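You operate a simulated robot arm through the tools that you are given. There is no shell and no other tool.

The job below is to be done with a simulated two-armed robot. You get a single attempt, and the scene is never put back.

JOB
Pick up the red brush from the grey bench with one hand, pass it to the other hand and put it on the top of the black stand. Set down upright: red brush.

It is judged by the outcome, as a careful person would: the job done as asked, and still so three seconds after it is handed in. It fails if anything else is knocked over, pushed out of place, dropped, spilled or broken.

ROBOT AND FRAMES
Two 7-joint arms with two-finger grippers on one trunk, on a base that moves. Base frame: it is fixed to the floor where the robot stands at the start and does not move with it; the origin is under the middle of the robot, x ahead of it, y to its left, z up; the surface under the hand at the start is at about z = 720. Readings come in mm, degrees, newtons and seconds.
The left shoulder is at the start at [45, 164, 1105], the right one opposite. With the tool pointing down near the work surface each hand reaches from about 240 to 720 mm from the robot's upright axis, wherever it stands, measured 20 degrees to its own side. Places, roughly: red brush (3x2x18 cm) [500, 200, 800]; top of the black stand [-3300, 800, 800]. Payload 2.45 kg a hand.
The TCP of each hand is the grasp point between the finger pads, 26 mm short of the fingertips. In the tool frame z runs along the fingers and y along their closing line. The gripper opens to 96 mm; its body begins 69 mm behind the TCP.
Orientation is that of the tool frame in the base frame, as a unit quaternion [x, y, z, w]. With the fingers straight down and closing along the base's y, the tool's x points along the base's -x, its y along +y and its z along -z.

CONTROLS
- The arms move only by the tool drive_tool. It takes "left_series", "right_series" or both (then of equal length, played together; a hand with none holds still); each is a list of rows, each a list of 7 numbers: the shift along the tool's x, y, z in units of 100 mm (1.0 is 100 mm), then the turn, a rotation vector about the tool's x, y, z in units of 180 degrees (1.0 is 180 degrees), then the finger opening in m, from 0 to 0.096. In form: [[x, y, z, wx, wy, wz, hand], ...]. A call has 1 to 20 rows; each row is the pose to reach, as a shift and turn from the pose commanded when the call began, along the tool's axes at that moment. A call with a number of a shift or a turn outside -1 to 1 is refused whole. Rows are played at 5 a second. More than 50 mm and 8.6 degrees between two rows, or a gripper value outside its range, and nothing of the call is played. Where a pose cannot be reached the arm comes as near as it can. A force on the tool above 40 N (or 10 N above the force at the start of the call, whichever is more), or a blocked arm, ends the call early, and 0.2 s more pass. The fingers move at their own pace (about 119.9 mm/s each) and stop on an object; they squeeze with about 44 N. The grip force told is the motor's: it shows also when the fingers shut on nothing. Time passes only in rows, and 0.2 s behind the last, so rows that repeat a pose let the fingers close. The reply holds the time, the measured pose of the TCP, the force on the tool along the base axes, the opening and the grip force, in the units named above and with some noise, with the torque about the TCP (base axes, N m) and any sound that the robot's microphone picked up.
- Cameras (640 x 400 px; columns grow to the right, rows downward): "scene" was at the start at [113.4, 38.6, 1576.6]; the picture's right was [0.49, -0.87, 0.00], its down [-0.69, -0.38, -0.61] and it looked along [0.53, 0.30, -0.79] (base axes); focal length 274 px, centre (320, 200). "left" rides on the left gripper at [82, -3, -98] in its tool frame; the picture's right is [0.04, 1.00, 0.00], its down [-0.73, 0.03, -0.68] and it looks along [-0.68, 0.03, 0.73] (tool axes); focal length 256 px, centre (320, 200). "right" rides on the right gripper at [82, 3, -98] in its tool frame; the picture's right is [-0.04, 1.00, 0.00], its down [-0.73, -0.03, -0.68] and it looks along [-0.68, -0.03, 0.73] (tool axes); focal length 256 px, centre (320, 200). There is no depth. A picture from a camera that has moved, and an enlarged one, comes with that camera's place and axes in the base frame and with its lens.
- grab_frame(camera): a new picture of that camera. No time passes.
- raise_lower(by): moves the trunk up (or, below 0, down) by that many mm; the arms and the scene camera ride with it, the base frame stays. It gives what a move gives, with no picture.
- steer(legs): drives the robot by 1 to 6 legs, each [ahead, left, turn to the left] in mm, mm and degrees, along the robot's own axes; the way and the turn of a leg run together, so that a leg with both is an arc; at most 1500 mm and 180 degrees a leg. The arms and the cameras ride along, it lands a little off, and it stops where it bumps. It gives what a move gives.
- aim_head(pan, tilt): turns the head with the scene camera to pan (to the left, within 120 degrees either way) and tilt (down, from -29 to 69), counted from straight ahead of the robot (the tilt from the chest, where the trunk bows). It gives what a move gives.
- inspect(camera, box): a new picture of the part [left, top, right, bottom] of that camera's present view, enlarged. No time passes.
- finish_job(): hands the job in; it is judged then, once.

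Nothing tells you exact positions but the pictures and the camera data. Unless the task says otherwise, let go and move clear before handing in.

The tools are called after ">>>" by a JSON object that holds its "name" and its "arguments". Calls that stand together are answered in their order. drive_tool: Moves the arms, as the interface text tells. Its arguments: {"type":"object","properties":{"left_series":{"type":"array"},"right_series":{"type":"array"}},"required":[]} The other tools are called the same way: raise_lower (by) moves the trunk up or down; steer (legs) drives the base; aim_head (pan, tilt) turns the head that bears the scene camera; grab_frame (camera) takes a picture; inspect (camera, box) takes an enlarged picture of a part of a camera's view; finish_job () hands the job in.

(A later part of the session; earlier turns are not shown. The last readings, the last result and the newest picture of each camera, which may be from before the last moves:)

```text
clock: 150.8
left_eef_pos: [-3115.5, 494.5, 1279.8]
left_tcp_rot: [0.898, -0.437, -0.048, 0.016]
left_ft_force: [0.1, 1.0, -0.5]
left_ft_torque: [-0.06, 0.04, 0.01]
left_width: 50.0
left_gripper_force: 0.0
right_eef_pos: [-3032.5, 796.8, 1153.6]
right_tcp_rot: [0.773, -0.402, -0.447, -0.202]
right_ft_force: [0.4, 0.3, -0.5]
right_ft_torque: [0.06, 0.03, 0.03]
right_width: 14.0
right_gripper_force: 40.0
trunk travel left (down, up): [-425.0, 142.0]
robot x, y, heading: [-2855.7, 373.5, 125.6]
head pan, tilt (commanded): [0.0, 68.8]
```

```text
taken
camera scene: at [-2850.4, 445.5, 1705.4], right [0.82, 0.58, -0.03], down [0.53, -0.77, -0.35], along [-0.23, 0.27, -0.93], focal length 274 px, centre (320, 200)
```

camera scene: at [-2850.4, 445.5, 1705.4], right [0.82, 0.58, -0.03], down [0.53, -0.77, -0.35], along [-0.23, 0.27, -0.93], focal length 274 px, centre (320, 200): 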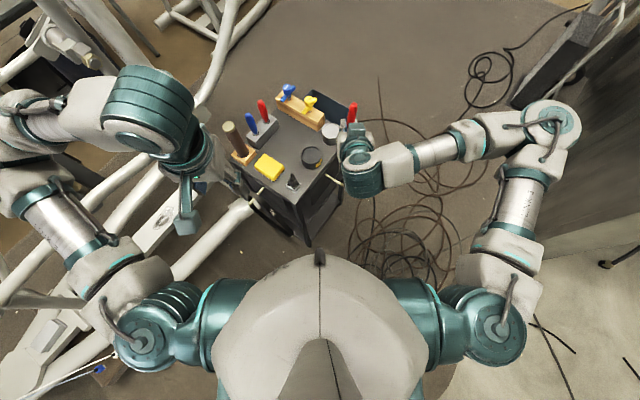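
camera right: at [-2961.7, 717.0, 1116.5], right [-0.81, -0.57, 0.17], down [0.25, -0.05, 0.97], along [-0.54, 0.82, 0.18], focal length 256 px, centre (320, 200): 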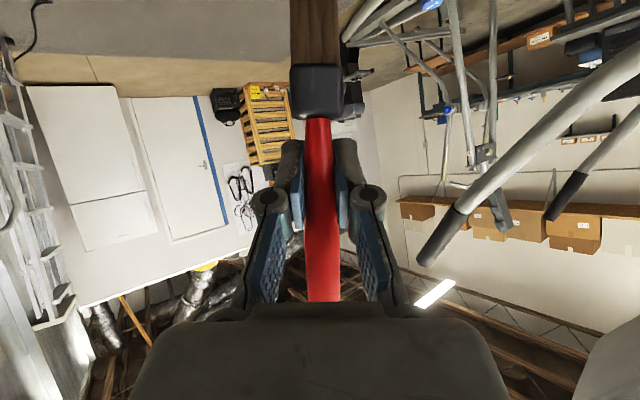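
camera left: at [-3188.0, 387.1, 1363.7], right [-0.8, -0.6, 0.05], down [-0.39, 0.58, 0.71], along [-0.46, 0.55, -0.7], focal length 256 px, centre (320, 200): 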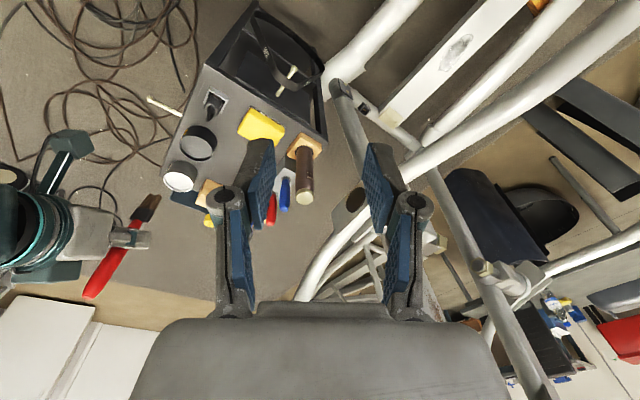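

It still rocks because it stands at the edge of the cable heap. I back away to the clean floor south of here in short steps.

>>> {"name": "steer", "arguments": {"legs": [[-90, 60, 0]]}}

>>> {"name": "steer", "arguments": {"legs": [[-90, 90, 0]]}}

>>> {"name": "aim_head", "arguments": {"pan": 0, "tilt": 60}}

>>> {"name": "aim_head", "arguments": {"pan": 0, "tilt": 69}}

>>> {"name": "grab_frame", "arguments": {"camera": "scene"}}

```text
clock: 152.0
left_eef_pos: [-3159.7, 356.3, 1276.0]
left_tcp_rot: [0.899, -0.436, -0.037, -0.003]
left_ft_force: [-1.1, 0.1, 0.0]
left_ft_torque: [-0.03, -0.06, 0.03]
left_width: 50.1
left_gripper_force: 0.0
right_eef_pos: [-3069.4, 658.8, 1157.1]
right_tcp_rot: [0.778, -0.393, -0.442, -0.213]
right_ft_force: [-2.5, -3.0, -0.6]
right_ft_torque: [0.13, -0.09, -0.21]
right_width: 13.8
right_gripper_force: 40.5
trunk travel left (down, up): [-425.0, 142.0]
robot x, y, heading: [-2865.6, 253.9, 125.3]
head pan, tilt (commanded): [0.0, 68.8]
```

```text
clock: 153.0
left_eef_pos: [-3115.1, 329.8, 1283.4]
left_tcp_rot: [0.898, -0.436, -0.051, 0.019]
left_ft_force: [0.8, 0.3, -0.6]
left_ft_torque: [-0.04, 0.01, 0.01]
left_width: 50.0
left_gripper_force: 0.1
right_eef_pos: [-3030.2, 636.6, 1154.8]
right_tcp_rot: [0.764, -0.413, -0.452, -0.203]
right_ft_force: [0.3, 0.9, -0.9]
right_ft_torque: [-0.02, 0.02, 0.09]
right_width: 13.9
right_gripper_force: 40.2
trunk travel left (down, up): [-425.0, 142.0]
robot x, y, heading: [-2870.0, 195.4, 124.9]
head pan, tilt (commanded): [0.0, 68.8]
stopped in leg 1: the robot was blocked; the commanded pose is now the measured one
```

```text
clock: 153.7
left_eef_pos: [-3163.9, 287.1, 1279.5]
left_tcp_rot: [0.9, -0.434, -0.042, -0.003]
left_ft_force: [-1.7, -1.2, 0.2]
left_ft_torque: [0.09, -0.11, 0.01]
left_width: 50.2
left_gripper_force: 0.1
right_eef_pos: [-3076.1, 588.9, 1162.9]
right_tcp_rot: [0.775, -0.392, -0.448, -0.214]
right_ft_force: [-2.7, -1.1, 0.5]
right_ft_torque: [0.09, -0.13, -0.29]
right_width: 13.5
right_gripper_force: 40.4
trunk travel left (down, up): [-425.0, 142.0]
robot x, y, heading: [-2878.8, 191.3, 125.2]
head pan, tilt (commanded): [0.0, 60.0]
```

```text
clock: 154.4
left_eef_pos: [-3119.8, 312.6, 1285.7]
left_tcp_rot: [0.898, -0.436, -0.054, 0.012]
left_ft_force: [0.8, -0.4, 0.2]
left_ft_torque: [0.0, 0.06, -0.01]
left_width: 50.1
left_gripper_force: 0.1
right_eef_pos: [-3034.9, 615.0, 1160.0]
right_tcp_rot: [0.769, -0.4, -0.455, -0.203]
right_ft_force: [0.6, -0.6, 0.2]
right_ft_torque: [-0.03, -0.03, 0.02]
right_width: 13.9
right_gripper_force: 40.4
trunk travel left (down, up): [-425.0, 142.0]
robot x, y, heading: [-2872.3, 196.7, 125.1]
head pan, tilt (commanded): [0.0, 68.8]
```

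```text
taken
camera scene: at [-2876.4, 251.0, 1707.5], right [0.82, 0.57, -0.02], down [0.53, -0.77, -0.36], along [-0.22, 0.29, -0.93], focal length 274 px, centre (320, 200)
```

scene: 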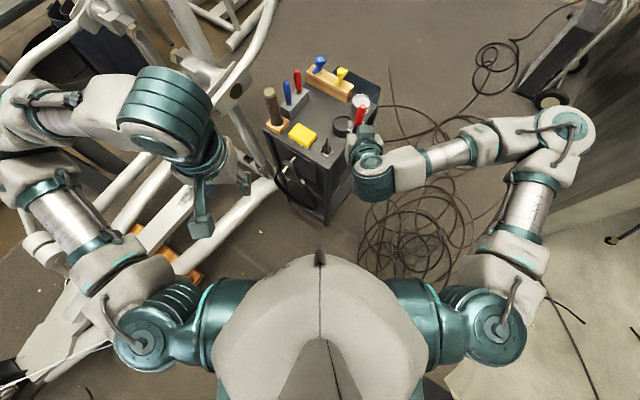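

The rocking is getting smaller here. I lower the trunk again for stability and let it settle.

>>> {"name": "raise_lower", "arguments": {"by": -100}}

>>> {"name": "aim_head", "arguments": {"pan": 0, "tilt": 60}}

>>> {"name": "aim_head", "arguments": {"pan": 0, "tilt": 65}}

>>> {"name": "aim_head", "arguments": {"pan": 0, "tilt": 60}}

```text
clock: 155.7
left_eef_pos: [-3129.2, 308.7, 1183.4]
left_tcp_rot: [0.9, -0.433, -0.05, 0.009]
left_ft_force: [0.5, -0.3, 0.6]
left_ft_torque: [0.03, -0.01, 0.02]
left_width: 50.1
left_gripper_force: 0.0
right_eef_pos: [-3046.2, 614.8, 1041.6]
right_tcp_rot: [0.778, -0.408, -0.435, -0.198]
right_ft_force: [0.2, 1.0, -0.3]
right_ft_torque: [-0.06, -0.06, -0.04]
right_width: 13.6
right_gripper_force: 39.7
trunk travel left (down, up): [-325.0, 242.0]
robot x, y, heading: [-2878.5, 195.3, 124.4]
head pan, tilt (commanded): [0.0, 68.8]
```

```text
clock: 156.4
left_eef_pos: [-3162.9, 287.4, 1180.1]
left_tcp_rot: [0.9, -0.433, -0.042, -0.004]
left_ft_force: [-0.7, 1.0, 0.0]
left_ft_torque: [-0.03, -0.06, 0.04]
left_width: 50.1
left_gripper_force: 0.2
right_eef_pos: [-3076.7, 593.4, 1043.5]
right_tcp_rot: [0.784, -0.398, -0.43, -0.206]
right_ft_force: [-2.1, -1.0, -0.3]
right_ft_torque: [0.06, -0.1, -0.21]
right_width: 13.7
right_gripper_force: 40.3
trunk travel left (down, up): [-325.0, 242.0]
robot x, y, heading: [-2880.7, 191.7, 125.1]
head pan, tilt (commanded): [0.0, 60.0]
```

```text
clock: 157.1
left_eef_pos: [-3104.6, 328.5, 1185.8]
left_tcp_rot: [0.898, -0.436, -0.054, 0.02]
left_ft_force: [0.5, -0.4, -0.5]
left_ft_torque: [-0.01, 0.02, -0.04]
left_width: 50.0
left_gripper_force: 0.1
right_eef_pos: [-3021.6, 632.0, 1037.9]
right_tcp_rot: [0.778, -0.41, -0.438, -0.188]
right_ft_force: [0.3, 1.9, 0.4]
right_ft_torque: [-0.04, 0.0, 0.04]
right_width: 13.8
right_gripper_force: 40.0
trunk travel left (down, up): [-325.0, 242.0]
robot x, y, heading: [-2869.1, 196.8, 125.4]
head pan, tilt (commanded): [0.0, 65.0]
```

```text
clock: 157.7
left_eef_pos: [-3074.2, 347.7, 1189.8]
left_tcp_rot: [0.897, -0.437, -0.061, 0.028]
left_ft_force: [1.3, -0.5, -0.3]
left_ft_torque: [0.01, 0.08, -0.03]
left_width: 49.8
left_gripper_force: 0.1
right_eef_pos: [-2994.9, 647.1, 1035.4]
right_tcp_rot: [0.776, -0.414, -0.442, -0.178]
right_ft_force: [2.1, 1.0, -1.6]
right_ft_torque: [-0.01, 0.13, 0.18]
right_width: 13.7
right_gripper_force: 40.3
trunk travel left (down, up): [-325.0, 242.0]
robot x, y, heading: [-2864.5, 205.4, 125.4]
head pan, tilt (commanded): [0.0, 60.0]
```

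>>> {"name": "aim_head", "arguments": {"pan": -118, "tilt": 60}}

>>> {"name": "grab_frame", "arguments": {"camera": "scene"}}

>>> {"name": "aim_head", "arguments": {"pan": -60, "tilt": 66}}

>>> {"name": "grab_frame", "arguments": {"camera": "scene"}}

```text
clock: 159.7
left_eef_pos: [-3083.7, 343.2, 1187.1]
left_tcp_rot: [0.898, -0.436, -0.057, 0.028]
left_ft_force: [0.1, -1.7, -1.2]
left_ft_torque: [0.09, 0.01, -0.05]
left_width: 50.1
left_gripper_force: 0.1
right_eef_pos: [-3005.0, 646.0, 1032.0]
right_tcp_rot: [0.777, -0.413, -0.44, -0.181]
right_ft_force: [0.6, 2.0, -2.5]
right_ft_torque: [-0.05, 0.07, 0.06]
right_width: 13.6
right_gripper_force: 40.3
trunk travel left (down, up): [-325.0, 242.0]
robot x, y, heading: [-2863.3, 199.8, 125.6]
head pan, tilt (commanded): [-118.0, 60.0]
```

```text
taken
camera scene: at [-2760.0, 266.8, 1613.0], right [0.13, -0.99, 0.02], down [-0.87, -0.13, -0.47], along [0.47, 0.04, -0.88], focal length 274 px, centre (320, 200)
```

scene: 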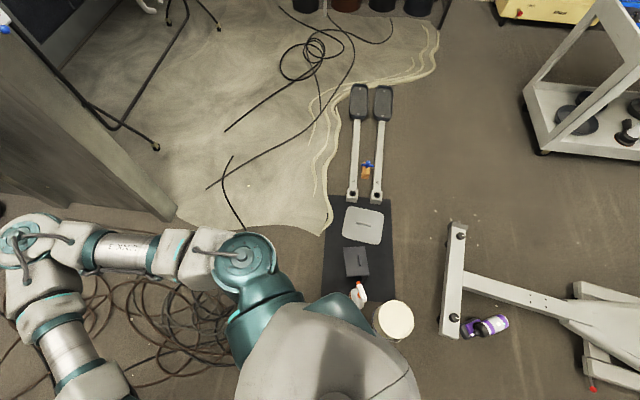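

```text
clock: 160.9
left_eef_pos: [-3162.5, 288.7, 1181.1]
left_tcp_rot: [0.899, -0.435, -0.041, -0.003]
left_ft_force: [-1.6, -0.6, -1.3]
left_ft_torque: [0.07, -0.15, 0.01]
left_width: 49.8
left_gripper_force: 0.2
right_eef_pos: [-3076.6, 596.0, 1043.3]
right_tcp_rot: [0.784, -0.399, -0.43, -0.206]
right_ft_force: [-3.6, -0.7, 0.6]
right_ft_torque: [0.05, -0.16, -0.24]
right_width: 13.8
right_gripper_force: 39.8
trunk travel left (down, up): [-325.0, 242.0]
robot x, y, heading: [-2876.5, 192.9, 125.0]
head pan, tilt (commanded): [-60.0, 66.0]
```

```text
taken
camera scene: at [-2919.0, 226.9, 1611.7], right [0.91, -0.42, 0.02], down [-0.37, -0.82, -0.44], along [0.2, 0.39, -0.9], focal length 274 px, centre (320, 200)
```

scene: 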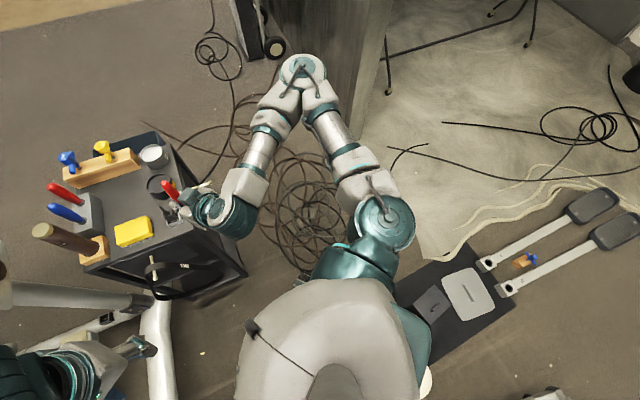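

The mat items, bottle and bucket are undisturbed. I shift a little further left onto clean floor, off the edge of the cable heap.

>>> {"name": "steer", "arguments": {"legs": [[-8, 73, 0]]}}

>>> {"name": "steer", "arguments": {"legs": [[-8, 73, 0]]}}

>>> {"name": "aim_head", "arguments": {"pan": 0, "tilt": 60}}

>>> {"name": "aim_head", "arguments": {"pan": 0, "tilt": 55}}

>>> {"name": "aim_head", "arguments": {"pan": 0, "tilt": 60}}

```text
clock: 162.0
left_eef_pos: [-3176.8, 271.5, 1183.4]
left_tcp_rot: [0.9, -0.433, -0.052, 0.015]
left_ft_force: [0.3, 1.6, -0.3]
left_ft_torque: [0.01, -0.03, -0.03]
left_width: 49.8
left_gripper_force: 0.1
right_eef_pos: [-3094.7, 586.4, 1039.7]
right_tcp_rot: [0.772, -0.421, -0.433, -0.2]
right_ft_force: [0.9, 1.4, -1.6]
right_ft_torque: [0.0, 0.01, 0.0]
right_width: 13.8
right_gripper_force: 40.1
trunk travel left (down, up): [-325.0, 242.0]
robot x, y, heading: [-2929.2, 144.7, 124.9]
head pan, tilt (commanded): [-60.0, 66.0]
```

```text
clock: 163.0
left_eef_pos: [-3230.6, 198.0, 1184.1]
left_tcp_rot: [0.919, -0.39, -0.063, 0.001]
left_ft_force: [-4.2, -0.9, 0.8]
left_ft_torque: [0.09, -0.37, -0.05]
left_width: 50.1
left_gripper_force: 0.0
right_eef_pos: [-3166.0, 530.7, 1054.1]
right_tcp_rot: [0.755, -0.429, -0.449, -0.211]
right_ft_force: [-3.0, -2.7, 0.2]
right_ft_torque: [0.07, -0.17, -0.24]
right_width: 13.7
right_gripper_force: 40.3
trunk travel left (down, up): [-325.0, 242.0]
robot x, y, heading: [-2988.9, 92.1, 125.3]
head pan, tilt (commanded): [-60.0, 66.0]
stopped in leg 1: the robot was blocked; the commanded pose is now the measured one
```

```text
clock: 164.3
left_eef_pos: [-3128.3, 247.5, 1184.1]
left_tcp_rot: [0.879, -0.466, -0.087, 0.054]
left_ft_force: [0.7, -2.1, -1.6]
left_ft_torque: [0.14, 0.02, -0.05]
left_width: 49.9
left_gripper_force: 0.1
right_eef_pos: [-3054.0, 583.9, 1040.7]
right_tcp_rot: [0.741, -0.462, -0.451, -0.181]
right_ft_force: [6.1, -0.5, -1.1]
right_ft_torque: [0.09, 0.25, 0.29]
right_width: 13.6
right_gripper_force: 40.2
trunk travel left (down, up): [-325.0, 242.0]
robot x, y, heading: [-2965.8, 105.2, 125.6]
head pan, tilt (commanded): [0.0, 60.0]
```

```text
clock: 165.0
left_eef_pos: [-3211.9, 190.6, 1176.1]
left_tcp_rot: [0.888, -0.453, -0.071, 0.022]
left_ft_force: [-1.4, 0.1, -0.1]
left_ft_torque: [-0.06, -0.09, 0.01]
left_width: 50.1
left_gripper_force: 0.0
right_eef_pos: [-3134.4, 545.0, 1053.4]
right_tcp_rot: [0.738, -0.465, -0.438, -0.219]
right_ft_force: [-0.4, 0.3, -0.6]
right_ft_torque: [0.08, 0.03, -0.05]
right_width: 13.7
right_gripper_force: 40.0
trunk travel left (down, up): [-325.0, 242.0]
robot x, y, heading: [-2986.4, 89.1, 124.7]
head pan, tilt (commanded): [0.0, 55.0]
```

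```text
clock: 165.7
left_eef_pos: [-3265.3, 152.3, 1171.7]
left_tcp_rot: [0.888, -0.457, -0.062, 0.0]
left_ft_force: [-2.0, 1.2, 0.5]
left_ft_torque: [-0.08, -0.13, 0.01]
left_width: 50.0
left_gripper_force: 0.1
right_eef_pos: [-3182.3, 491.9, 1060.6]
right_tcp_rot: [0.757, -0.431, -0.438, -0.223]
right_ft_force: [-4.2, -3.4, 0.3]
right_ft_torque: [0.12, -0.18, -0.3]
right_width: 14.0
right_gripper_force: 40.4
trunk travel left (down, up): [-325.0, 242.0]
robot x, y, heading: [-2995.0, 88.5, 125.2]
head pan, tilt (commanded): [0.0, 60.0]
```

The rocking comes from sideways base moves with the trunk raised, not from the floor here. I lower the trunk further to damp it and wait; from now on I'll only use forward, backward and turning moves.

>>> {"name": "raise_lower", "arguments": {"by": -90}}

>>> {"name": "aim_head", "arguments": {"pan": 30, "tilt": 55}}

>>> {"name": "aim_head", "arguments": {"pan": 0, "tilt": 60}}

>>> {"name": "aim_head", "arguments": {"pan": 30, "tilt": 55}}

>>> {"name": "aim_head", "arguments": {"pan": 0, "tilt": 60}}

>>> {"name": "grab_frame", "arguments": {"camera": "scene"}}

```text
clock: 166.2
left_eef_pos: [-3092.9, 267.4, 1160.9]
left_tcp_rot: [0.881, -0.457, -0.099, 0.071]
left_ft_force: [1.2, -0.8, 1.0]
left_ft_torque: [0.06, 0.07, -0.02]
left_width: 50.3
left_gripper_force: 0.0
right_eef_pos: [-3025.7, 623.0, 1003.4]
right_tcp_rot: [0.722, -0.499, -0.445, -0.178]
right_ft_force: [4.5, -0.2, -1.1]
right_ft_torque: [0.04, 0.18, 0.26]
right_width: 13.7
right_gripper_force: 40.1
trunk travel left (down, up): [-301.0, 266.0]
robot x, y, heading: [-2971.7, 101.8, 124.9]
head pan, tilt (commanded): [0.0, 60.0]
stopped: the arm was blocked; the commanded pose is now the measured one
```

```text
clock: 167.2
left_eef_pos: [-3093.2, 268.2, 1163.3]
left_tcp_rot: [0.882, -0.455, -0.098, 0.069]
left_ft_force: [1.6, -1.6, 0.2]
left_ft_torque: [0.06, 0.06, -0.06]
left_width: 50.0
left_gripper_force: 0.1
right_eef_pos: [-3026.5, 621.2, 1004.9]
right_tcp_rot: [0.725, -0.494, -0.446, -0.179]
right_ft_force: [5.0, 0.7, -0.2]
right_ft_torque: [-0.04, 0.16, 0.24]
right_width: 13.7
right_gripper_force: 39.6
trunk travel left (down, up): [-301.0, 266.0]
robot x, y, heading: [-2965.9, 105.5, 125.2]
head pan, tilt (commanded): [30.0, 55.0]
```

```text
clock: 168.1
left_eef_pos: [-3096.1, 267.1, 1161.2]
left_tcp_rot: [0.882, -0.456, -0.097, 0.068]
left_ft_force: [1.1, -1.2, 0.9]
left_ft_torque: [0.06, 0.09, -0.05]
left_width: 49.9
left_gripper_force: 0.0
right_eef_pos: [-3028.8, 620.3, 1004.2]
right_tcp_rot: [0.725, -0.493, -0.446, -0.18]
right_ft_force: [3.5, 1.4, -1.2]
right_ft_torque: [-0.02, 0.2, 0.24]
right_width: 14.1
right_gripper_force: 40.0
trunk travel left (down, up): [-301.0, 266.0]
robot x, y, heading: [-2967.6, 106.2, 125.2]
head pan, tilt (commanded): [0.0, 60.0]
```

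```text
clock: 169.1
left_eef_pos: [-3098.1, 264.1, 1161.4]
left_tcp_rot: [0.883, -0.455, -0.096, 0.066]
left_ft_force: [1.3, -0.2, -0.1]
left_ft_torque: [0.02, 0.18, -0.02]
left_width: 50.0
left_gripper_force: 0.1
right_eef_pos: [-3031.5, 617.8, 1007.0]
right_tcp_rot: [0.726, -0.492, -0.445, -0.181]
right_ft_force: [4.7, 1.0, -1.6]
right_ft_torque: [-0.01, 0.15, 0.28]
right_width: 13.8
right_gripper_force: 40.5
trunk travel left (down, up): [-301.0, 266.0]
robot x, y, heading: [-2965.7, 108.1, 125.2]
head pan, tilt (commanded): [30.0, 55.0]
```

```text
clock: 170.0
left_eef_pos: [-3105.7, 260.5, 1160.3]
left_tcp_rot: [0.883, -0.456, -0.094, 0.065]
left_ft_force: [1.3, 0.1, 0.1]
left_ft_torque: [0.02, 0.14, -0.05]
left_width: 50.2
left_gripper_force: 0.0
right_eef_pos: [-3038.1, 615.0, 1005.7]
right_tcp_rot: [0.727, -0.49, -0.444, -0.183]
right_ft_force: [5.5, 1.7, -0.3]
right_ft_torque: [-0.04, 0.25, 0.38]
right_width: 13.7
right_gripper_force: 40.1
trunk travel left (down, up): [-301.0, 266.0]
robot x, y, heading: [-2963.2, 105.1, 125.2]
head pan, tilt (commanded): [0.0, 60.0]
```

```text
taken
camera scene: at [-2953.6, 237.0, 1589.7], right [0.82, 0.57, -0.06], down [0.48, -0.73, -0.5], along [-0.32, 0.38, -0.87], focal length 274 px, centre (320, 200)
```

scene: 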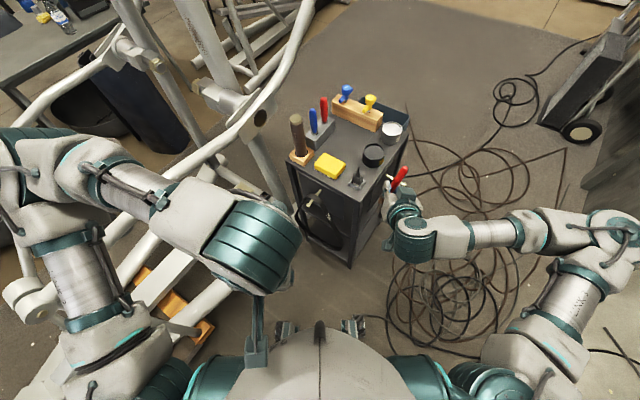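

The robot has stopped swinging but rests tilted about 3° to the right. I move it straight forward a little, off whatever is under the left side, and look again.

>>> {"name": "steer", "arguments": {"legs": [[60, 0, 0]]}}

>>> {"name": "aim_head", "arguments": {"pan": 90, "tilt": 66}}

>>> {"name": "grab_frame", "arguments": {"camera": "scene"}}

>>> {"name": "aim_head", "arguments": {"pan": 0, "tilt": 69}}

>>> {"name": "grab_frame", "arguments": {"camera": "scene"}}

```text
clock: 171.0
left_eef_pos: [-3141.9, 299.6, 1160.5]
left_tcp_rot: [0.88, -0.461, -0.097, 0.059]
left_ft_force: [0.3, -1.1, -1.1]
left_ft_torque: [0.09, 0.11, -0.04]
left_width: 50.2
left_gripper_force: 0.0
right_eef_pos: [-3070.2, 652.5, 1010.4]
right_tcp_rot: [0.725, -0.489, -0.447, -0.188]
right_ft_force: [5.5, -1.5, -1.0]
right_ft_torque: [0.04, 0.24, 0.23]
right_width: 13.8
right_gripper_force: 39.8
trunk travel left (down, up): [-301.0, 266.0]
robot x, y, heading: [-2998.6, 155.5, 124.4]
head pan, tilt (commanded): [0.0, 60.0]
```

```text
clock: 172.6
left_eef_pos: [-3151.2, 301.0, 1161.2]
left_tcp_rot: [0.88, -0.462, -0.093, 0.053]
left_ft_force: [0.9, 0.2, -0.1]
left_ft_torque: [0.05, 0.12, -0.01]
left_width: 50.2
left_gripper_force: 0.0
right_eef_pos: [-3075.9, 658.5, 1014.7]
right_tcp_rot: [0.725, -0.492, -0.44, -0.197]
right_ft_force: [3.9, 0.6, -0.2]
right_ft_torque: [0.04, 0.16, 0.2]
right_width: 13.6
right_gripper_force: 39.9
trunk travel left (down, up): [-301.0, 266.0]
robot x, y, heading: [-2997.9, 161.2, 124.8]
head pan, tilt (commanded): [90.0, 66.0]
```

```text
taken
camera scene: at [-3021.5, 178.5, 1587.8], right [-0.57, 0.82, 0.0], down [0.74, 0.51, -0.43], along [-0.36, -0.25, -0.9], focal length 274 px, centre (320, 200)
```

scene: 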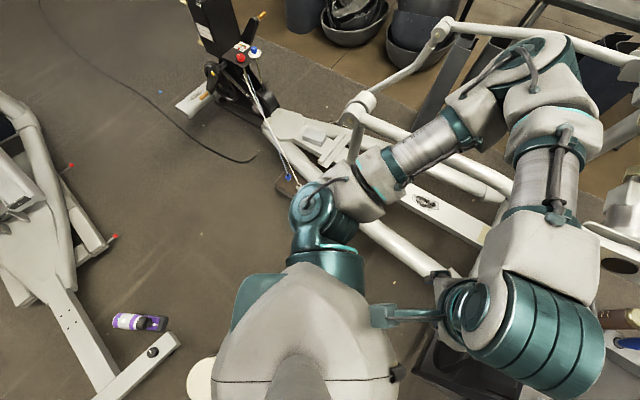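

```text
clock: 174.3
left_eef_pos: [-3187.0, 276.8, 1158.5]
left_tcp_rot: [0.883, -0.46, -0.085, 0.04]
left_ft_force: [0.8, -0.3, -0.1]
left_ft_torque: [0.06, 0.0, -0.02]
left_width: 50.2
left_gripper_force: 0.0
right_eef_pos: [-3110.9, 639.1, 1020.9]
right_tcp_rot: [0.727, -0.488, -0.435, -0.211]
right_ft_force: [0.0, -0.3, 0.2]
right_ft_torque: [-0.02, 0.0, 0.04]
right_width: 13.5
right_gripper_force: 39.8
trunk travel left (down, up): [-301.0, 266.0]
robot x, y, heading: [-3001.7, 157.7, 124.6]
head pan, tilt (commanded): [0.0, 68.8]
```

```text
taken
camera scene: at [-3068.5, 217.4, 1583.4], right [0.82, 0.57, 0.01], down [0.54, -0.76, -0.36], along [-0.2, 0.3, -0.93], focal length 274 px, centre (320, 200)
```

scene: 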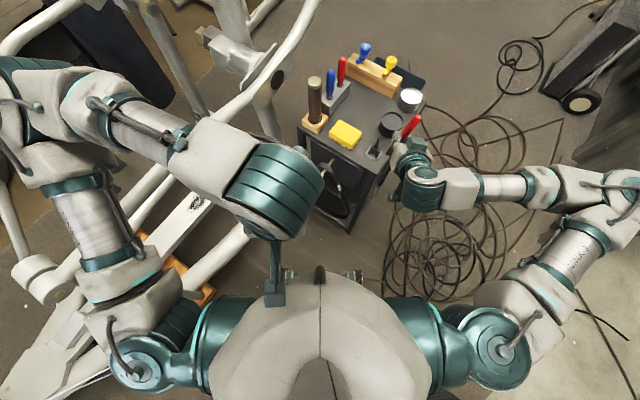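

The robot is upright again at about (-3001, 158). I check that it is steady before correcting the right hand's roll.

>>> {"name": "aim_head", "arguments": {"pan": 0, "tilt": 62}}

>>> {"name": "aim_head", "arguments": {"pan": 0, "tilt": 55}}

>>> {"name": "aim_head", "arguments": {"pan": 0, "tilt": 62}}

>>> {"name": "grab_frame", "arguments": {"camera": "scene"}}

>>> {"name": "grab_frame", "arguments": {"camera": "right"}}

```text
clock: 175.0
left_eef_pos: [-3239.4, 243.7, 1152.7]
left_tcp_rot: [0.884, -0.461, -0.073, 0.021]
left_ft_force: [-2.2, -0.8, 0.1]
left_ft_torque: [0.02, -0.15, -0.02]
left_width: 49.9
left_gripper_force: 0.0
right_eef_pos: [-3156.8, 604.5, 1025.4]
right_tcp_rot: [0.737, -0.472, -0.429, -0.222]
right_ft_force: [-5.1, -0.9, -0.8]
right_ft_torque: [0.01, -0.2, -0.32]
right_width: 13.6
right_gripper_force: 40.0
trunk travel left (down, up): [-301.0, 266.0]
robot x, y, heading: [-3010.7, 151.9, 124.6]
head pan, tilt (commanded): [0.0, 62.0]
```

```text
clock: 175.7
left_eef_pos: [-3209.8, 261.0, 1155.2]
left_tcp_rot: [0.883, -0.461, -0.083, 0.033]
left_ft_force: [0.7, 0.2, 1.0]
left_ft_torque: [-0.05, -0.03, 0.0]
left_width: 50.0
left_gripper_force: 0.1
right_eef_pos: [-3128.8, 616.7, 1023.3]
right_tcp_rot: [0.736, -0.474, -0.435, -0.212]
right_ft_force: [-1.0, -0.6, 0.2]
right_ft_torque: [0.0, -0.06, -0.07]
right_width: 13.7
right_gripper_force: 40.8
trunk travel left (down, up): [-301.0, 266.0]
robot x, y, heading: [-3005.9, 155.5, 124.7]
head pan, tilt (commanded): [0.0, 55.0]
```

```text
clock: 176.3
left_eef_pos: [-3156.5, 298.8, 1159.2]
left_tcp_rot: [0.881, -0.462, -0.09, 0.054]
left_ft_force: [0.8, 0.3, 0.5]
left_ft_torque: [0.03, 0.06, -0.05]
left_width: 50.2
left_gripper_force: 0.0
right_eef_pos: [-3081.9, 653.1, 1011.6]
right_tcp_rot: [0.73, -0.486, -0.44, -0.194]
right_ft_force: [3.9, 1.6, 0.8]
right_ft_torque: [-0.07, 0.14, 0.24]
right_width: 13.4
right_gripper_force: 40.4
trunk travel left (down, up): [-301.0, 266.0]
robot x, y, heading: [-2996.0, 160.7, 124.7]
head pan, tilt (commanded): [0.0, 62.0]
```

```text
taken
camera scene: at [-2998.8, 278.1, 1588.8], right [0.82, 0.57, -0.04], down [0.49, -0.74, -0.47], along [-0.29, 0.36, -0.88], focal length 274 px, centre (320, 200)
```

scene: 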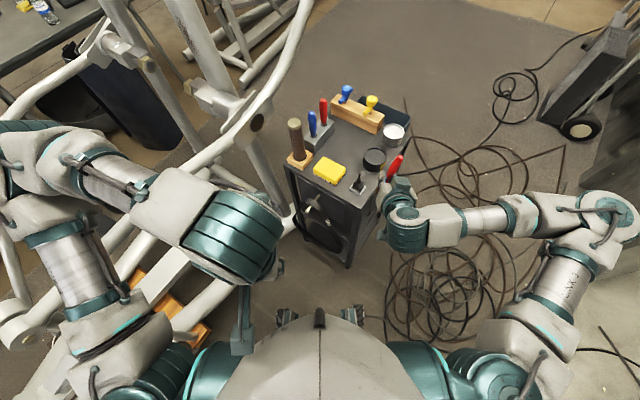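

```text
taken
camera right: at [-3030.0, 537.4, 997.7], right [-0.89, -0.43, 0.18], down [0.23, -0.07, 0.97], along [-0.4, 0.9, 0.16], focal length 256 px, centre (320, 200)
```

right: 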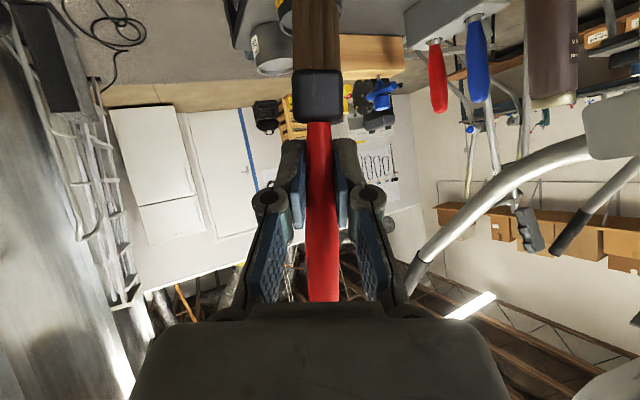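

It still sways slowly, as if too top-heavy, with the arms displaced to the right. The hand is beside the stand rather than over it, so I lower the trunk to bring the centre of mass down.

>>> {"name": "raise_lower", "arguments": {"by": -100}}

>>> {"name": "aim_head", "arguments": {"pan": 0, "tilt": 55}}

>>> {"name": "aim_head", "arguments": {"pan": 0, "tilt": 62}}

>>> {"name": "aim_head", "arguments": {"pan": 0, "tilt": 55}}

>>> {"name": "aim_head", "arguments": {"pan": 0, "tilt": 62}}

>>> {"name": "aim_head", "arguments": {"pan": 0, "tilt": 55}}

```text
clock: 177.7
left_eef_pos: [-3227.1, 251.6, 1054.7]
left_tcp_rot: [0.884, -0.461, -0.076, 0.024]
left_ft_force: [-1.4, 1.0, -0.4]
left_ft_torque: [-0.07, -0.08, 0.0]
left_width: 50.0
left_gripper_force: 0.1
right_eef_pos: [-3149.2, 621.4, 876.1]
right_tcp_rot: [0.756, -0.491, -0.382, -0.203]
right_ft_force: [-1.4, 0.7, -0.8]
right_ft_torque: [-0.01, -0.1, -0.12]
right_width: 13.7
right_gripper_force: 40.3
trunk travel left (down, up): [-201.0, 366.0]
robot x, y, heading: [-3013.7, 152.6, 124.5]
head pan, tilt (commanded): [0.0, 62.0]
```

```text
clock: 178.3
left_eef_pos: [-3227.6, 250.9, 1054.5]
left_tcp_rot: [0.884, -0.46, -0.076, 0.025]
left_ft_force: [-0.9, 0.2, 0.7]
left_ft_torque: [-0.02, -0.08, 0.0]
left_width: 49.6
left_gripper_force: 0.1
right_eef_pos: [-3150.3, 616.0, 877.1]
right_tcp_rot: [0.76, -0.484, -0.386, -0.199]
right_ft_force: [-3.2, -0.9, -0.6]
right_ft_torque: [0.04, -0.13, -0.19]
right_width: 13.5
right_gripper_force: 40.2
trunk travel left (down, up): [-201.0, 366.0]
robot x, y, heading: [-3007.9, 152.0, 124.5]
head pan, tilt (commanded): [0.0, 55.0]
```

```text
clock: 179.0
left_eef_pos: [-3190.3, 277.8, 1056.2]
left_tcp_rot: [0.882, -0.462, -0.083, 0.042]
left_ft_force: [0.4, 0.2, -0.8]
left_ft_torque: [0.0, 0.05, 0.01]
left_width: 50.0
left_gripper_force: 0.1
right_eef_pos: [-3114.9, 637.4, 869.7]
right_tcp_rot: [0.757, -0.491, -0.39, -0.185]
right_ft_force: [0.8, 0.0, -0.8]
right_ft_torque: [-0.01, 0.04, 0.02]
right_width: 13.6
right_gripper_force: 40.2
trunk travel left (down, up): [-201.0, 366.0]
robot x, y, heading: [-3000.2, 156.9, 124.5]
head pan, tilt (commanded): [0.0, 62.0]
```

```text
clock: 179.7
left_eef_pos: [-3161.2, 294.7, 1060.4]
left_tcp_rot: [0.88, -0.464, -0.091, 0.051]
left_ft_force: [1.1, 1.0, 0.6]
left_ft_torque: [-0.04, 0.14, 0.0]
left_width: 49.9
left_gripper_force: 0.0
right_eef_pos: [-3090.2, 657.1, 864.6]
right_tcp_rot: [0.75, -0.501, -0.392, -0.179]
right_ft_force: [2.8, 1.2, -1.5]
right_ft_torque: [-0.03, 0.18, 0.24]
right_width: 13.8
right_gripper_force: 40.0
trunk travel left (down, up): [-201.0, 366.0]
robot x, y, heading: [-2992.7, 161.4, 124.5]
head pan, tilt (commanded): [0.0, 55.0]
```

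```text
clock: 180.4
left_eef_pos: [-3177.5, 284.6, 1059.2]
left_tcp_rot: [0.882, -0.461, -0.087, 0.044]
left_ft_force: [0.6, 0.5, -0.7]
left_ft_torque: [0.01, 0.07, -0.01]
left_width: 50.3
left_gripper_force: 0.0
right_eef_pos: [-3104.8, 649.7, 867.6]
right_tcp_rot: [0.75, -0.501, -0.389, -0.187]
right_ft_force: [1.6, 0.5, -2.3]
right_ft_torque: [0.04, 0.07, 0.07]
right_width: 13.8
right_gripper_force: 40.2
trunk travel left (down, up): [-201.0, 366.0]
robot x, y, heading: [-2996.9, 159.4, 124.5]
head pan, tilt (commanded): [0.0, 62.0]
```

```text
clock: 181.1
left_eef_pos: [-3213.7, 259.6, 1055.1]
left_tcp_rot: [0.884, -0.459, -0.078, 0.029]
left_ft_force: [0.1, 1.1, 0.2]
left_ft_torque: [-0.05, -0.05, 0.0]
left_width: 50.0
left_gripper_force: 0.1
right_eef_pos: [-3137.9, 628.8, 874.6]
right_tcp_rot: [0.755, -0.492, -0.385, -0.199]
right_ft_force: [-1.5, 0.2, -0.4]
right_ft_torque: [0.04, -0.1, -0.12]
right_width: 13.6
right_gripper_force: 39.7
trunk travel left (down, up): [-201.0, 366.0]
robot x, y, heading: [-3006.6, 152.7, 124.6]
head pan, tilt (commanded): [0.0, 55.0]
```

The sway is smaller now, but the right hand sits lower and close to the stand's side. I back off 40 mm to keep the brush clear of it and let the sway die down.

>>> {"name": "steer", "arguments": {"legs": [[-40, 0, 0]]}}

>>> {"name": "aim_head", "arguments": {"pan": 0, "tilt": 62}}

>>> {"name": "aim_head", "arguments": {"pan": 0, "tilt": 55}}

>>> {"name": "aim_head", "arguments": {"pan": 0, "tilt": 62}}

>>> {"name": "aim_head", "arguments": {"pan": 0, "tilt": 55}}

>>> {"name": "aim_head", "arguments": {"pan": 0, "tilt": 62}}

>>> {"name": "grab_frame", "arguments": {"camera": "scene"}}

>>> {"name": "grab_frame", "arguments": {"camera": "right"}}

```text
clock: 181.9
left_eef_pos: [-3182.0, 233.2, 1056.7]
left_tcp_rot: [0.884, -0.46, -0.08, 0.034]
left_ft_force: [-0.3, 0.1, 0.3]
left_ft_torque: [0.04, 0.0, 0.0]
left_width: 50.1
left_gripper_force: 0.0
right_eef_pos: [-3107.3, 603.5, 872.6]
right_tcp_rot: [0.753, -0.495, -0.386, -0.196]
right_ft_force: [-0.2, 0.2, 0.0]
right_ft_torque: [-0.02, -0.08, -0.08]
right_width: 13.5
right_gripper_force: 40.3
trunk travel left (down, up): [-201.0, 366.0]
robot x, y, heading: [-2982.2, 122.6, 124.5]
head pan, tilt (commanded): [0.0, 55.0]
```

```text
clock: 182.6
left_eef_pos: [-3193.8, 219.8, 1057.4]
left_tcp_rot: [0.884, -0.459, -0.081, 0.03]
left_ft_force: [-1.5, -0.1, 0.1]
left_ft_torque: [0.06, -0.1, -0.02]
left_width: 49.9
left_gripper_force: 0.0
right_eef_pos: [-3118.2, 595.2, 876.6]
right_tcp_rot: [0.75, -0.496, -0.387, -0.203]
right_ft_force: [-2.4, 0.5, -0.8]
right_ft_torque: [0.04, -0.07, -0.12]
right_width: 13.5
right_gripper_force: 40.0
trunk travel left (down, up): [-201.0, 366.0]
robot x, y, heading: [-2989.5, 120.3, 124.9]
head pan, tilt (commanded): [0.0, 62.0]
```

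```text
clock: 183.3
left_eef_pos: [-3180.6, 230.3, 1057.4]
left_tcp_rot: [0.884, -0.459, -0.084, 0.036]
left_ft_force: [0.0, -0.6, 0.3]
left_ft_torque: [0.01, -0.05, -0.04]
left_width: 50.0
left_gripper_force: 0.0
right_eef_pos: [-3105.6, 602.2, 875.5]
right_tcp_rot: [0.751, -0.497, -0.389, -0.196]
right_ft_force: [-1.7, -0.4, -1.0]
right_ft_torque: [0.0, -0.08, -0.1]
right_width: 13.7
right_gripper_force: 39.9
trunk travel left (down, up): [-201.0, 366.0]
robot x, y, heading: [-2983.1, 118.1, 124.6]
head pan, tilt (commanded): [0.0, 55.0]
```

```text
clock: 184.0
left_eef_pos: [-3146.8, 253.4, 1059.7]
left_tcp_rot: [0.882, -0.46, -0.091, 0.049]
left_ft_force: [-0.2, 0.5, -0.5]
left_ft_torque: [-0.01, 0.03, 0.0]
left_width: 49.9
left_gripper_force: 0.0
right_eef_pos: [-3076.3, 622.2, 867.0]
right_tcp_rot: [0.747, -0.505, -0.392, -0.185]
right_ft_force: [1.7, 0.2, 0.2]
right_ft_torque: [-0.05, 0.1, 0.07]
right_width: 13.5
right_gripper_force: 40.3
trunk travel left (down, up): [-201.0, 366.0]
robot x, y, heading: [-2976.3, 124.8, 124.5]
head pan, tilt (commanded): [0.0, 62.0]
```

```text
clock: 184.7
left_eef_pos: [-3133.2, 260.9, 1060.4]
left_tcp_rot: [0.881, -0.461, -0.094, 0.054]
left_ft_force: [1.1, -0.3, 0.5]
left_ft_torque: [0.1, 0.01, -0.03]
left_width: 50.1
left_gripper_force: 0.0
right_eef_pos: [-3066.3, 631.3, 865.8]
right_tcp_rot: [0.744, -0.51, -0.393, -0.182]
right_ft_force: [1.9, 0.0, -0.2]
right_ft_torque: [-0.04, 0.14, 0.13]
right_width: 13.3
right_gripper_force: 40.5
trunk travel left (down, up): [-201.0, 366.0]
robot x, y, heading: [-2975.1, 125.1, 124.7]
head pan, tilt (commanded): [0.0, 55.0]
```

```text
clock: 185.3
left_eef_pos: [-3156.0, 245.7, 1059.3]
left_tcp_rot: [0.882, -0.46, -0.09, 0.044]
left_ft_force: [-0.3, 0.7, -0.6]
left_ft_torque: [0.01, -0.01, -0.01]
left_width: 50.1
left_gripper_force: 0.1
right_eef_pos: [-3085.8, 618.9, 870.0]
right_tcp_rot: [0.745, -0.507, -0.389, -0.191]
right_ft_force: [0.8, 0.5, -0.4]
right_ft_torque: [-0.02, 0.03, 0.0]
right_width: 13.6
right_gripper_force: 40.4
trunk travel left (down, up): [-201.0, 366.0]
robot x, y, heading: [-2978.9, 123.2, 124.5]
head pan, tilt (commanded): [0.0, 62.0]
```

```text
taken
camera scene: at [-3085.7, 256.2, 1486.5], right [0.82, 0.57, 0.01], down [0.51, -0.73, -0.47], along [-0.26, 0.39, -0.88], focal length 274 px, centre (320, 200)
```

scene: 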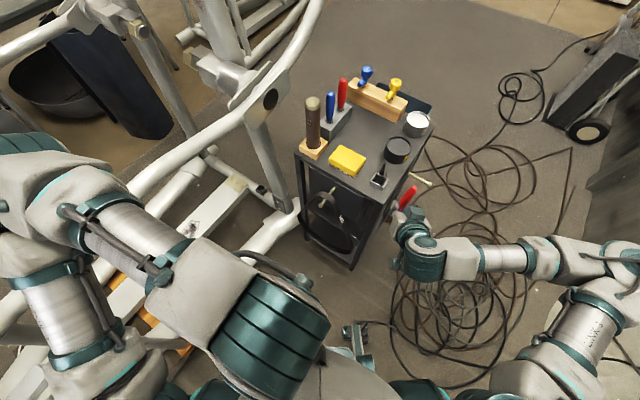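

```text
taken
camera right: at [-3037.4, 501.7, 868.1], right [-0.91, -0.39, 0.14], down [0.15, -0.01, 0.99], along [-0.38, 0.92, 0.07], focal length 256 px, centre (320, 200)
```

right: 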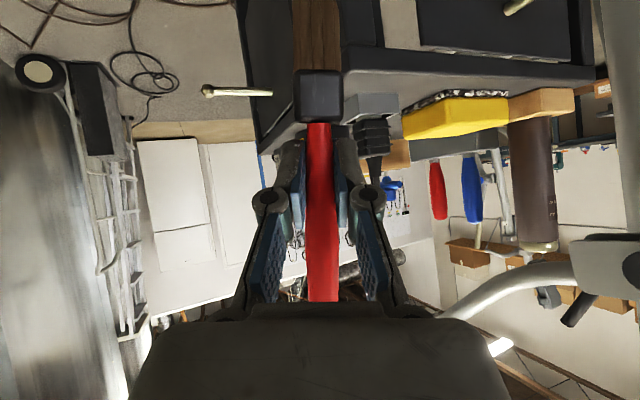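

The sway is dying out with the lower trunk. I wait a few more seconds, using the time to look around.

>>> {"name": "aim_head", "arguments": {"pan": -100, "tilt": 55}}

>>> {"name": "aim_head", "arguments": {"pan": 0, "tilt": 55}}

>>> {"name": "aim_head", "arguments": {"pan": -60, "tilt": 55}}

>>> {"name": "aim_head", "arguments": {"pan": 0, "tilt": 55}}

```text
clock: 187.1
left_eef_pos: [-3143.8, 254.1, 1060.5]
left_tcp_rot: [0.881, -0.46, -0.093, 0.051]
left_ft_force: [0.2, -0.1, 0.4]
left_ft_torque: [0.06, 0.04, 0.01]
left_width: 50.0
left_gripper_force: 0.0
right_eef_pos: [-3073.4, 626.2, 867.2]
right_tcp_rot: [0.744, -0.508, -0.391, -0.187]
right_ft_force: [1.3, 0.5, -0.4]
right_ft_torque: [-0.03, 0.1, 0.1]
right_width: 13.5
right_gripper_force: 39.6
trunk travel left (down, up): [-201.0, 366.0]
robot x, y, heading: [-2975.6, 124.7, 124.8]
head pan, tilt (commanded): [-100.0, 55.0]
```

```text
clock: 188.9
left_eef_pos: [-3140.4, 256.0, 1060.7]
left_tcp_rot: [0.881, -0.461, -0.091, 0.052]
left_ft_force: [-0.8, -0.5, 0.1]
left_ft_torque: [0.03, 0.04, 0.0]
left_width: 50.1
left_gripper_force: 0.1
right_eef_pos: [-3071.6, 627.3, 866.5]
right_tcp_rot: [0.745, -0.508, -0.392, -0.183]
right_ft_force: [0.2, -1.0, -0.7]
right_ft_torque: [0.03, 0.04, 0.05]
right_width: 13.7
right_gripper_force: 40.4
trunk travel left (down, up): [-201.0, 366.0]
robot x, y, heading: [-2977.0, 124.0, 124.6]
head pan, tilt (commanded): [0.0, 55.0]
```

```text
clock: 190.2
left_eef_pos: [-3182.9, 228.9, 1057.7]
left_tcp_rot: [0.884, -0.458, -0.083, 0.035]
left_ft_force: [-1.2, -0.6, -0.6]
left_ft_torque: [0.02, -0.05, 0.0]
left_width: 50.1
left_gripper_force: 0.0
right_eef_pos: [-3109.0, 602.9, 875.2]
right_tcp_rot: [0.749, -0.499, -0.388, -0.199]
right_ft_force: [-0.6, -0.3, -0.6]
right_ft_torque: [-0.01, 0.0, -0.02]
right_width: 13.8
right_gripper_force: 39.7
trunk travel left (down, up): [-201.0, 366.0]
robot x, y, heading: [-2986.9, 116.8, 124.8]
head pan, tilt (commanded): [-60.0, 55.0]
```

```text
clock: 191.5
left_eef_pos: [-3145.4, 253.4, 1061.3]
left_tcp_rot: [0.882, -0.46, -0.09, 0.049]
left_ft_force: [0.7, 0.5, 0.0]
left_ft_torque: [-0.01, 0.02, 0.03]
left_width: 50.2
left_gripper_force: 0.0
right_eef_pos: [-3076.4, 622.8, 867.0]
right_tcp_rot: [0.746, -0.506, -0.392, -0.185]
right_ft_force: [1.7, 0.2, -1.0]
right_ft_torque: [-0.03, 0.1, 0.11]
right_width: 13.8
right_gripper_force: 40.2
trunk travel left (down, up): [-201.0, 366.0]
robot x, y, heading: [-2977.3, 130.6, 124.6]
head pan, tilt (commanded): [0.0, 55.0]
```

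>>> {"name": "drive_tool", "arguments": {"left_series": [[0, 0, 0, 0, 0, 0, 0.05], [0, 0, 0, 0, 0, 0, 0.05], [0, 0, 0, 0, 0, 0, 0.05], [0, 0, 0, 0, 0, 0, 0.05], [0, 0, 0, 0, 0, 0, 0.05], [0, 0, 0, 0, 0, 0, 0.05], [0, 0, 0, 0, 0, 0, 0.05], [0, 0, 0, 0, 0, 0, 0.05], [0, 0, 0, 0, 0, 0, 0.05], [0, 0, 0, 0, 0, 0, 0.05], [0, 0, 0, 0, 0, 0, 0.05], [0, 0, 0, 0, 0, 0, 0.05], [0, 0, 0, 0, 0, 0, 0.05], [0, 0, 0, 0, 0, 0, 0.05], [0, 0, 0, 0, 0, 0, 0.05]]}}

>>> {"name": "grab_frame", "arguments": {"camera": "scene"}}

```text
clock: 194.7
left_eef_pos: [-3152.8, 249.5, 1060.6]
left_tcp_rot: [0.882, -0.46, -0.09, 0.046]
left_ft_force: [0.9, 0.3, 0.7]
left_ft_torque: [0.02, 0.03, 0.02]
left_width: 50.0
left_gripper_force: 0.0
right_eef_pos: [-3082.9, 619.8, 868.1]
right_tcp_rot: [0.746, -0.505, -0.391, -0.189]
right_ft_force: [0.5, 0.0, -0.5]
right_ft_torque: [-0.04, 0.05, 0.03]
right_width: 13.5
right_gripper_force: 40.2
trunk travel left (down, up): [-201.0, 366.0]
robot x, y, heading: [-2979.9, 123.4, 124.6]
head pan, tilt (commanded): [0.0, 55.0]
```

```text
taken
camera scene: at [-3074.6, 273.5, 1494.7], right [0.82, 0.57, -0.01], down [0.46, -0.68, -0.57], along [-0.33, 0.47, -0.82], focal length 274 px, centre (320, 200)
```

scene: 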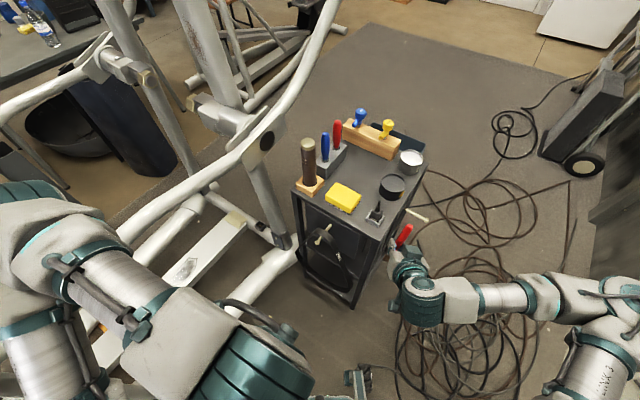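

>>> {"name": "drive_tool", "arguments": {"left_series": [[0, 0, 0, 0, 0, 0, 0.05], [0, 0, 0, 0, 0, 0, 0.05], [0, 0, 0, 0, 0, 0, 0.05], [0, 0, 0, 0, 0, 0, 0.05]]}}

>>> {"name": "drive_tool", "arguments": {"left_series": [[0, 0, 0, 0, 0, 0, 0.05], [0, 0, 0, 0, 0, 0, 0.05], [0, 0, 0, 0, 0, 0, 0.05], [0, 0, 0, 0, 0, 0, 0.05]]}}

>>> {"name": "drive_tool", "arguments": {"left_series": [[0, 0, 0, 0, 0, 0, 0.05], [0, 0, 0, 0, 0, 0, 0.05], [0, 0, 0, 0, 0, 0, 0.05], [0, 0, 0, 0, 0, 0, 0.05]]}}

```text
clock: 195.7
left_eef_pos: [-3154.0, 248.9, 1060.1]
left_tcp_rot: [0.883, -0.459, -0.089, 0.046]
left_ft_force: [-0.3, 0.1, -0.3]
left_ft_torque: [0.01, 0.03, 0.0]
left_width: 50.0
left_gripper_force: 0.0
right_eef_pos: [-3080.8, 619.2, 869.3]
right_tcp_rot: [0.746, -0.506, -0.39, -0.188]
right_ft_force: [1.5, 0.4, 0.4]
right_ft_torque: [0.0, 0.06, 0.03]
right_width: 13.4
right_gripper_force: 40.4
trunk travel left (down, up): [-201.0, 366.0]
robot x, y, heading: [-2981.9, 122.7, 124.4]
head pan, tilt (commanded): [0.0, 55.0]
```

```text
clock: 196.7
left_eef_pos: [-3162.6, 241.5, 1059.4]
left_tcp_rot: [0.882, -0.46, -0.087, 0.042]
left_ft_force: [0.2, 0.6, -0.6]
left_ft_torque: [0.01, 0.02, 0.0]
left_width: 49.9
left_gripper_force: 0.0
right_eef_pos: [-3091.2, 613.5, 869.9]
right_tcp_rot: [0.748, -0.501, -0.391, -0.191]
right_ft_force: [-0.4, -0.6, -0.6]
right_ft_torque: [0.01, -0.02, -0.02]
right_width: 13.4
right_gripper_force: 39.8
trunk travel left (down, up): [-201.0, 366.0]
robot x, y, heading: [-2985.0, 123.1, 124.6]
head pan, tilt (commanded): [0.0, 55.0]
```

```text
clock: 197.7
left_eef_pos: [-3166.8, 238.5, 1059.4]
left_tcp_rot: [0.883, -0.46, -0.086, 0.04]
left_ft_force: [0.3, 0.3, -0.1]
left_ft_torque: [0.0, -0.02, 0.0]
left_width: 50.2
left_gripper_force: 0.1
right_eef_pos: [-3096.4, 610.7, 871.2]
right_tcp_rot: [0.748, -0.501, -0.389, -0.192]
right_ft_force: [-0.9, 0.3, -0.9]
right_ft_torque: [0.01, -0.02, -0.02]
right_width: 13.6
right_gripper_force: 40.3
trunk travel left (down, up): [-201.0, 366.0]
robot x, y, heading: [-2984.2, 124.6, 124.8]
head pan, tilt (commanded): [0.0, 55.0]
```

It is calm now. The left elbow would come too near the machine's bar on this heading, so I'll re-approach from a heading near 140° using only turns and straight moves. First I straighten the right hand and raise it.

>>> {"name": "drive_tool", "arguments": {"right_series": [[-0.11, 0.114, -0.07, 0.0029, -0.0034, -0.0042, 0.0], [-0.22, 0.228, -0.14, 0.0058, -0.0068, -0.0084, 0.0], [-0.33, 0.342, -0.21, 0.0087, -0.0102, -0.0125, 0.0], [-0.44, 0.456, -0.28, 0.0116, -0.0137, -0.0167, 0.0], [-0.55, 0.57, -0.35, 0.0145, -0.0171, -0.0209, 0.0], [-0.665, 0.685, -0.42, 0.0174, -0.0205, -0.0251, 0.0], [-0.665, 0.685, -0.42, 0.0174, -0.0205, -0.0251, 0.0]]}}

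>>> {"name": "grab_frame", "arguments": {"camera": "right"}}

>>> {"name": "grab_frame", "arguments": {"camera": "scene"}}

```text
clock: 199.3
left_eef_pos: [-3162.8, 241.6, 1059.8]
left_tcp_rot: [0.883, -0.46, -0.087, 0.043]
left_ft_force: [0.0, -0.1, -0.1]
left_ft_torque: [0.0, 0.03, 0.01]
left_width: 50.1
left_gripper_force: 0.0
right_eef_pos: [-3149.8, 592.5, 956.3]
right_tcp_rot: [0.75, -0.474, -0.393, -0.241]
right_ft_force: [0.1, -0.7, -0.6]
right_ft_torque: [-0.01, -0.03, -0.03]
right_width: 13.5
right_gripper_force: 40.6
right hand out of reach, approached as far as the arm can: row 1, 2
trunk travel left (down, up): [-201.0, 366.0]
robot x, y, heading: [-2980.8, 120.2, 124.6]
head pan, tilt (commanded): [0.0, 55.0]
```

```text
taken
camera right: at [-3098.2, 476.0, 945.5], right [-0.91, -0.41, 0.04], down [0.1, -0.1, 0.99], along [-0.41, 0.9, 0.13], focal length 256 px, centre (320, 200)
```

right: 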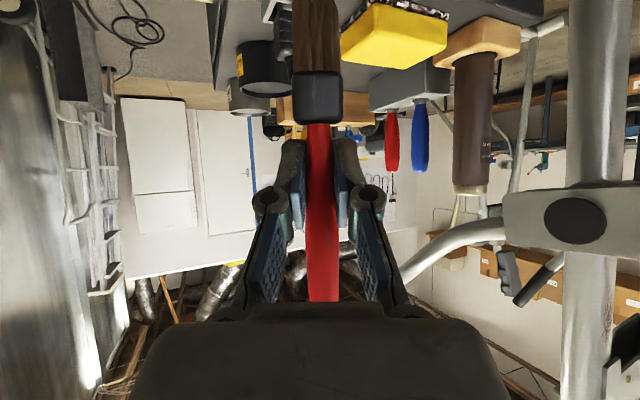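

```text
taken
camera scene: at [-3083.1, 268.3, 1494.7], right [0.82, 0.57, 0.0], down [0.47, -0.68, -0.57], along [-0.32, 0.47, -0.82], focal length 274 px, centre (320, 200)
```

scene: 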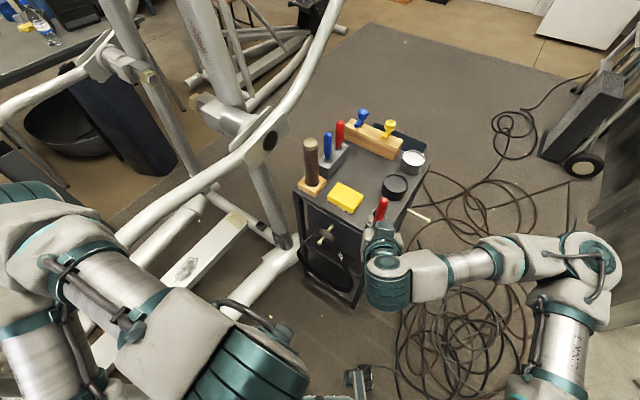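

>>> {"name": "drive_tool", "arguments": {"right_series": [[-0.13, 0.12, -0.11, 0, 0, 0, 0.0], [-0.26, 0.24, -0.22, 0, 0, 0, 0.0], [-0.38, 0.36, -0.34, 0, 0, 0, 0.0], [-0.51, 0.48, -0.45, 0, 0, 0, 0.0], [-0.637, 0.6, -0.56, 0, 0, 0, 0.0], [-0.637, 0.6, -0.56, 0, 0, 0, 0.0]]}}

>>> {"name": "drive_tool", "arguments": {"left_series": [[0, 0, 0, 0, 0, 0, 0.05], [0, 0, 0, 0, 0, 0, 0.05], [0, 0, 0, 0, 0, 0, 0.05], [0, 0, 0, 0, 0, 0, 0.05], [0, 0, 0, 0, 0, 0, 0.05], [0, 0, 0, 0, 0, 0, 0.05]]}}

>>> {"name": "aim_head", "arguments": {"pan": 60, "tilt": 50}}

>>> {"name": "grab_frame", "arguments": {"camera": "scene"}}

```text
clock: 200.7
left_eef_pos: [-3162.4, 242.4, 1060.5]
left_tcp_rot: [0.882, -0.461, -0.087, 0.042]
left_ft_force: [-0.9, -0.5, -0.7]
left_ft_torque: [-0.02, -0.01, -0.02]
left_width: 50.0
left_gripper_force: 0.0
right_eef_pos: [-3198.4, 559.6, 1040.8]
right_tcp_rot: [0.751, -0.473, -0.393, -0.24]
right_ft_force: [0.3, -0.7, 0.5]
right_ft_torque: [0.0, 0.02, -0.01]
right_width: 13.7
right_gripper_force: 40.2
trunk travel left (down, up): [-201.0, 366.0]
robot x, y, heading: [-2983.0, 121.7, 124.4]
head pan, tilt (commanded): [0.0, 55.0]
```

```text
clock: 202.1
left_eef_pos: [-3162.7, 242.9, 1059.2]
left_tcp_rot: [0.883, -0.46, -0.087, 0.042]
left_ft_force: [0.3, -1.0, 0.8]
left_ft_torque: [0.01, -0.01, 0.01]
left_width: 50.0
left_gripper_force: 0.2
right_eef_pos: [-3198.7, 559.1, 1041.4]
right_tcp_rot: [0.75, -0.474, -0.393, -0.241]
right_ft_force: [-0.5, 0.2, -0.4]
right_ft_torque: [0.01, 0.01, 0.02]
right_width: 13.5
right_gripper_force: 40.3
trunk travel left (down, up): [-201.0, 366.0]
robot x, y, heading: [-2983.8, 125.1, 124.6]
head pan, tilt (commanded): [0.0, 55.0]
```

```text
clock: 203.4
left_eef_pos: [-3161.9, 242.5, 1059.2]
left_tcp_rot: [0.883, -0.46, -0.087, 0.042]
left_ft_force: [-0.4, -1.3, -0.1]
left_ft_torque: [0.02, -0.04, 0.01]
left_width: 49.9
left_gripper_force: 0.0
right_eef_pos: [-3198.0, 559.4, 1041.3]
right_tcp_rot: [0.75, -0.474, -0.393, -0.242]
right_ft_force: [0.4, -0.7, 0.1]
right_ft_torque: [0.0, 0.0, -0.03]
right_width: 13.6
right_gripper_force: 40.0
trunk travel left (down, up): [-201.0, 366.0]
robot x, y, heading: [-2979.7, 121.4, 124.7]
head pan, tilt (commanded): [60.0, 50.0]
```

```text
taken
camera scene: at [-3119.9, 202.4, 1501.3], right [-0.08, 1.0, 0.0], down [0.77, 0.06, -0.64], along [-0.64, -0.05, -0.77], focal length 274 px, centre (320, 200)
```

scene: 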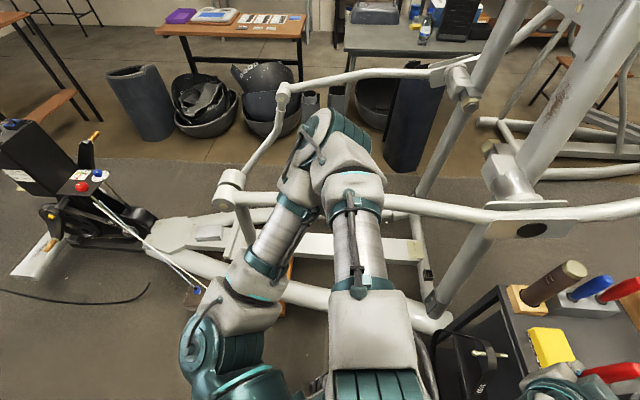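

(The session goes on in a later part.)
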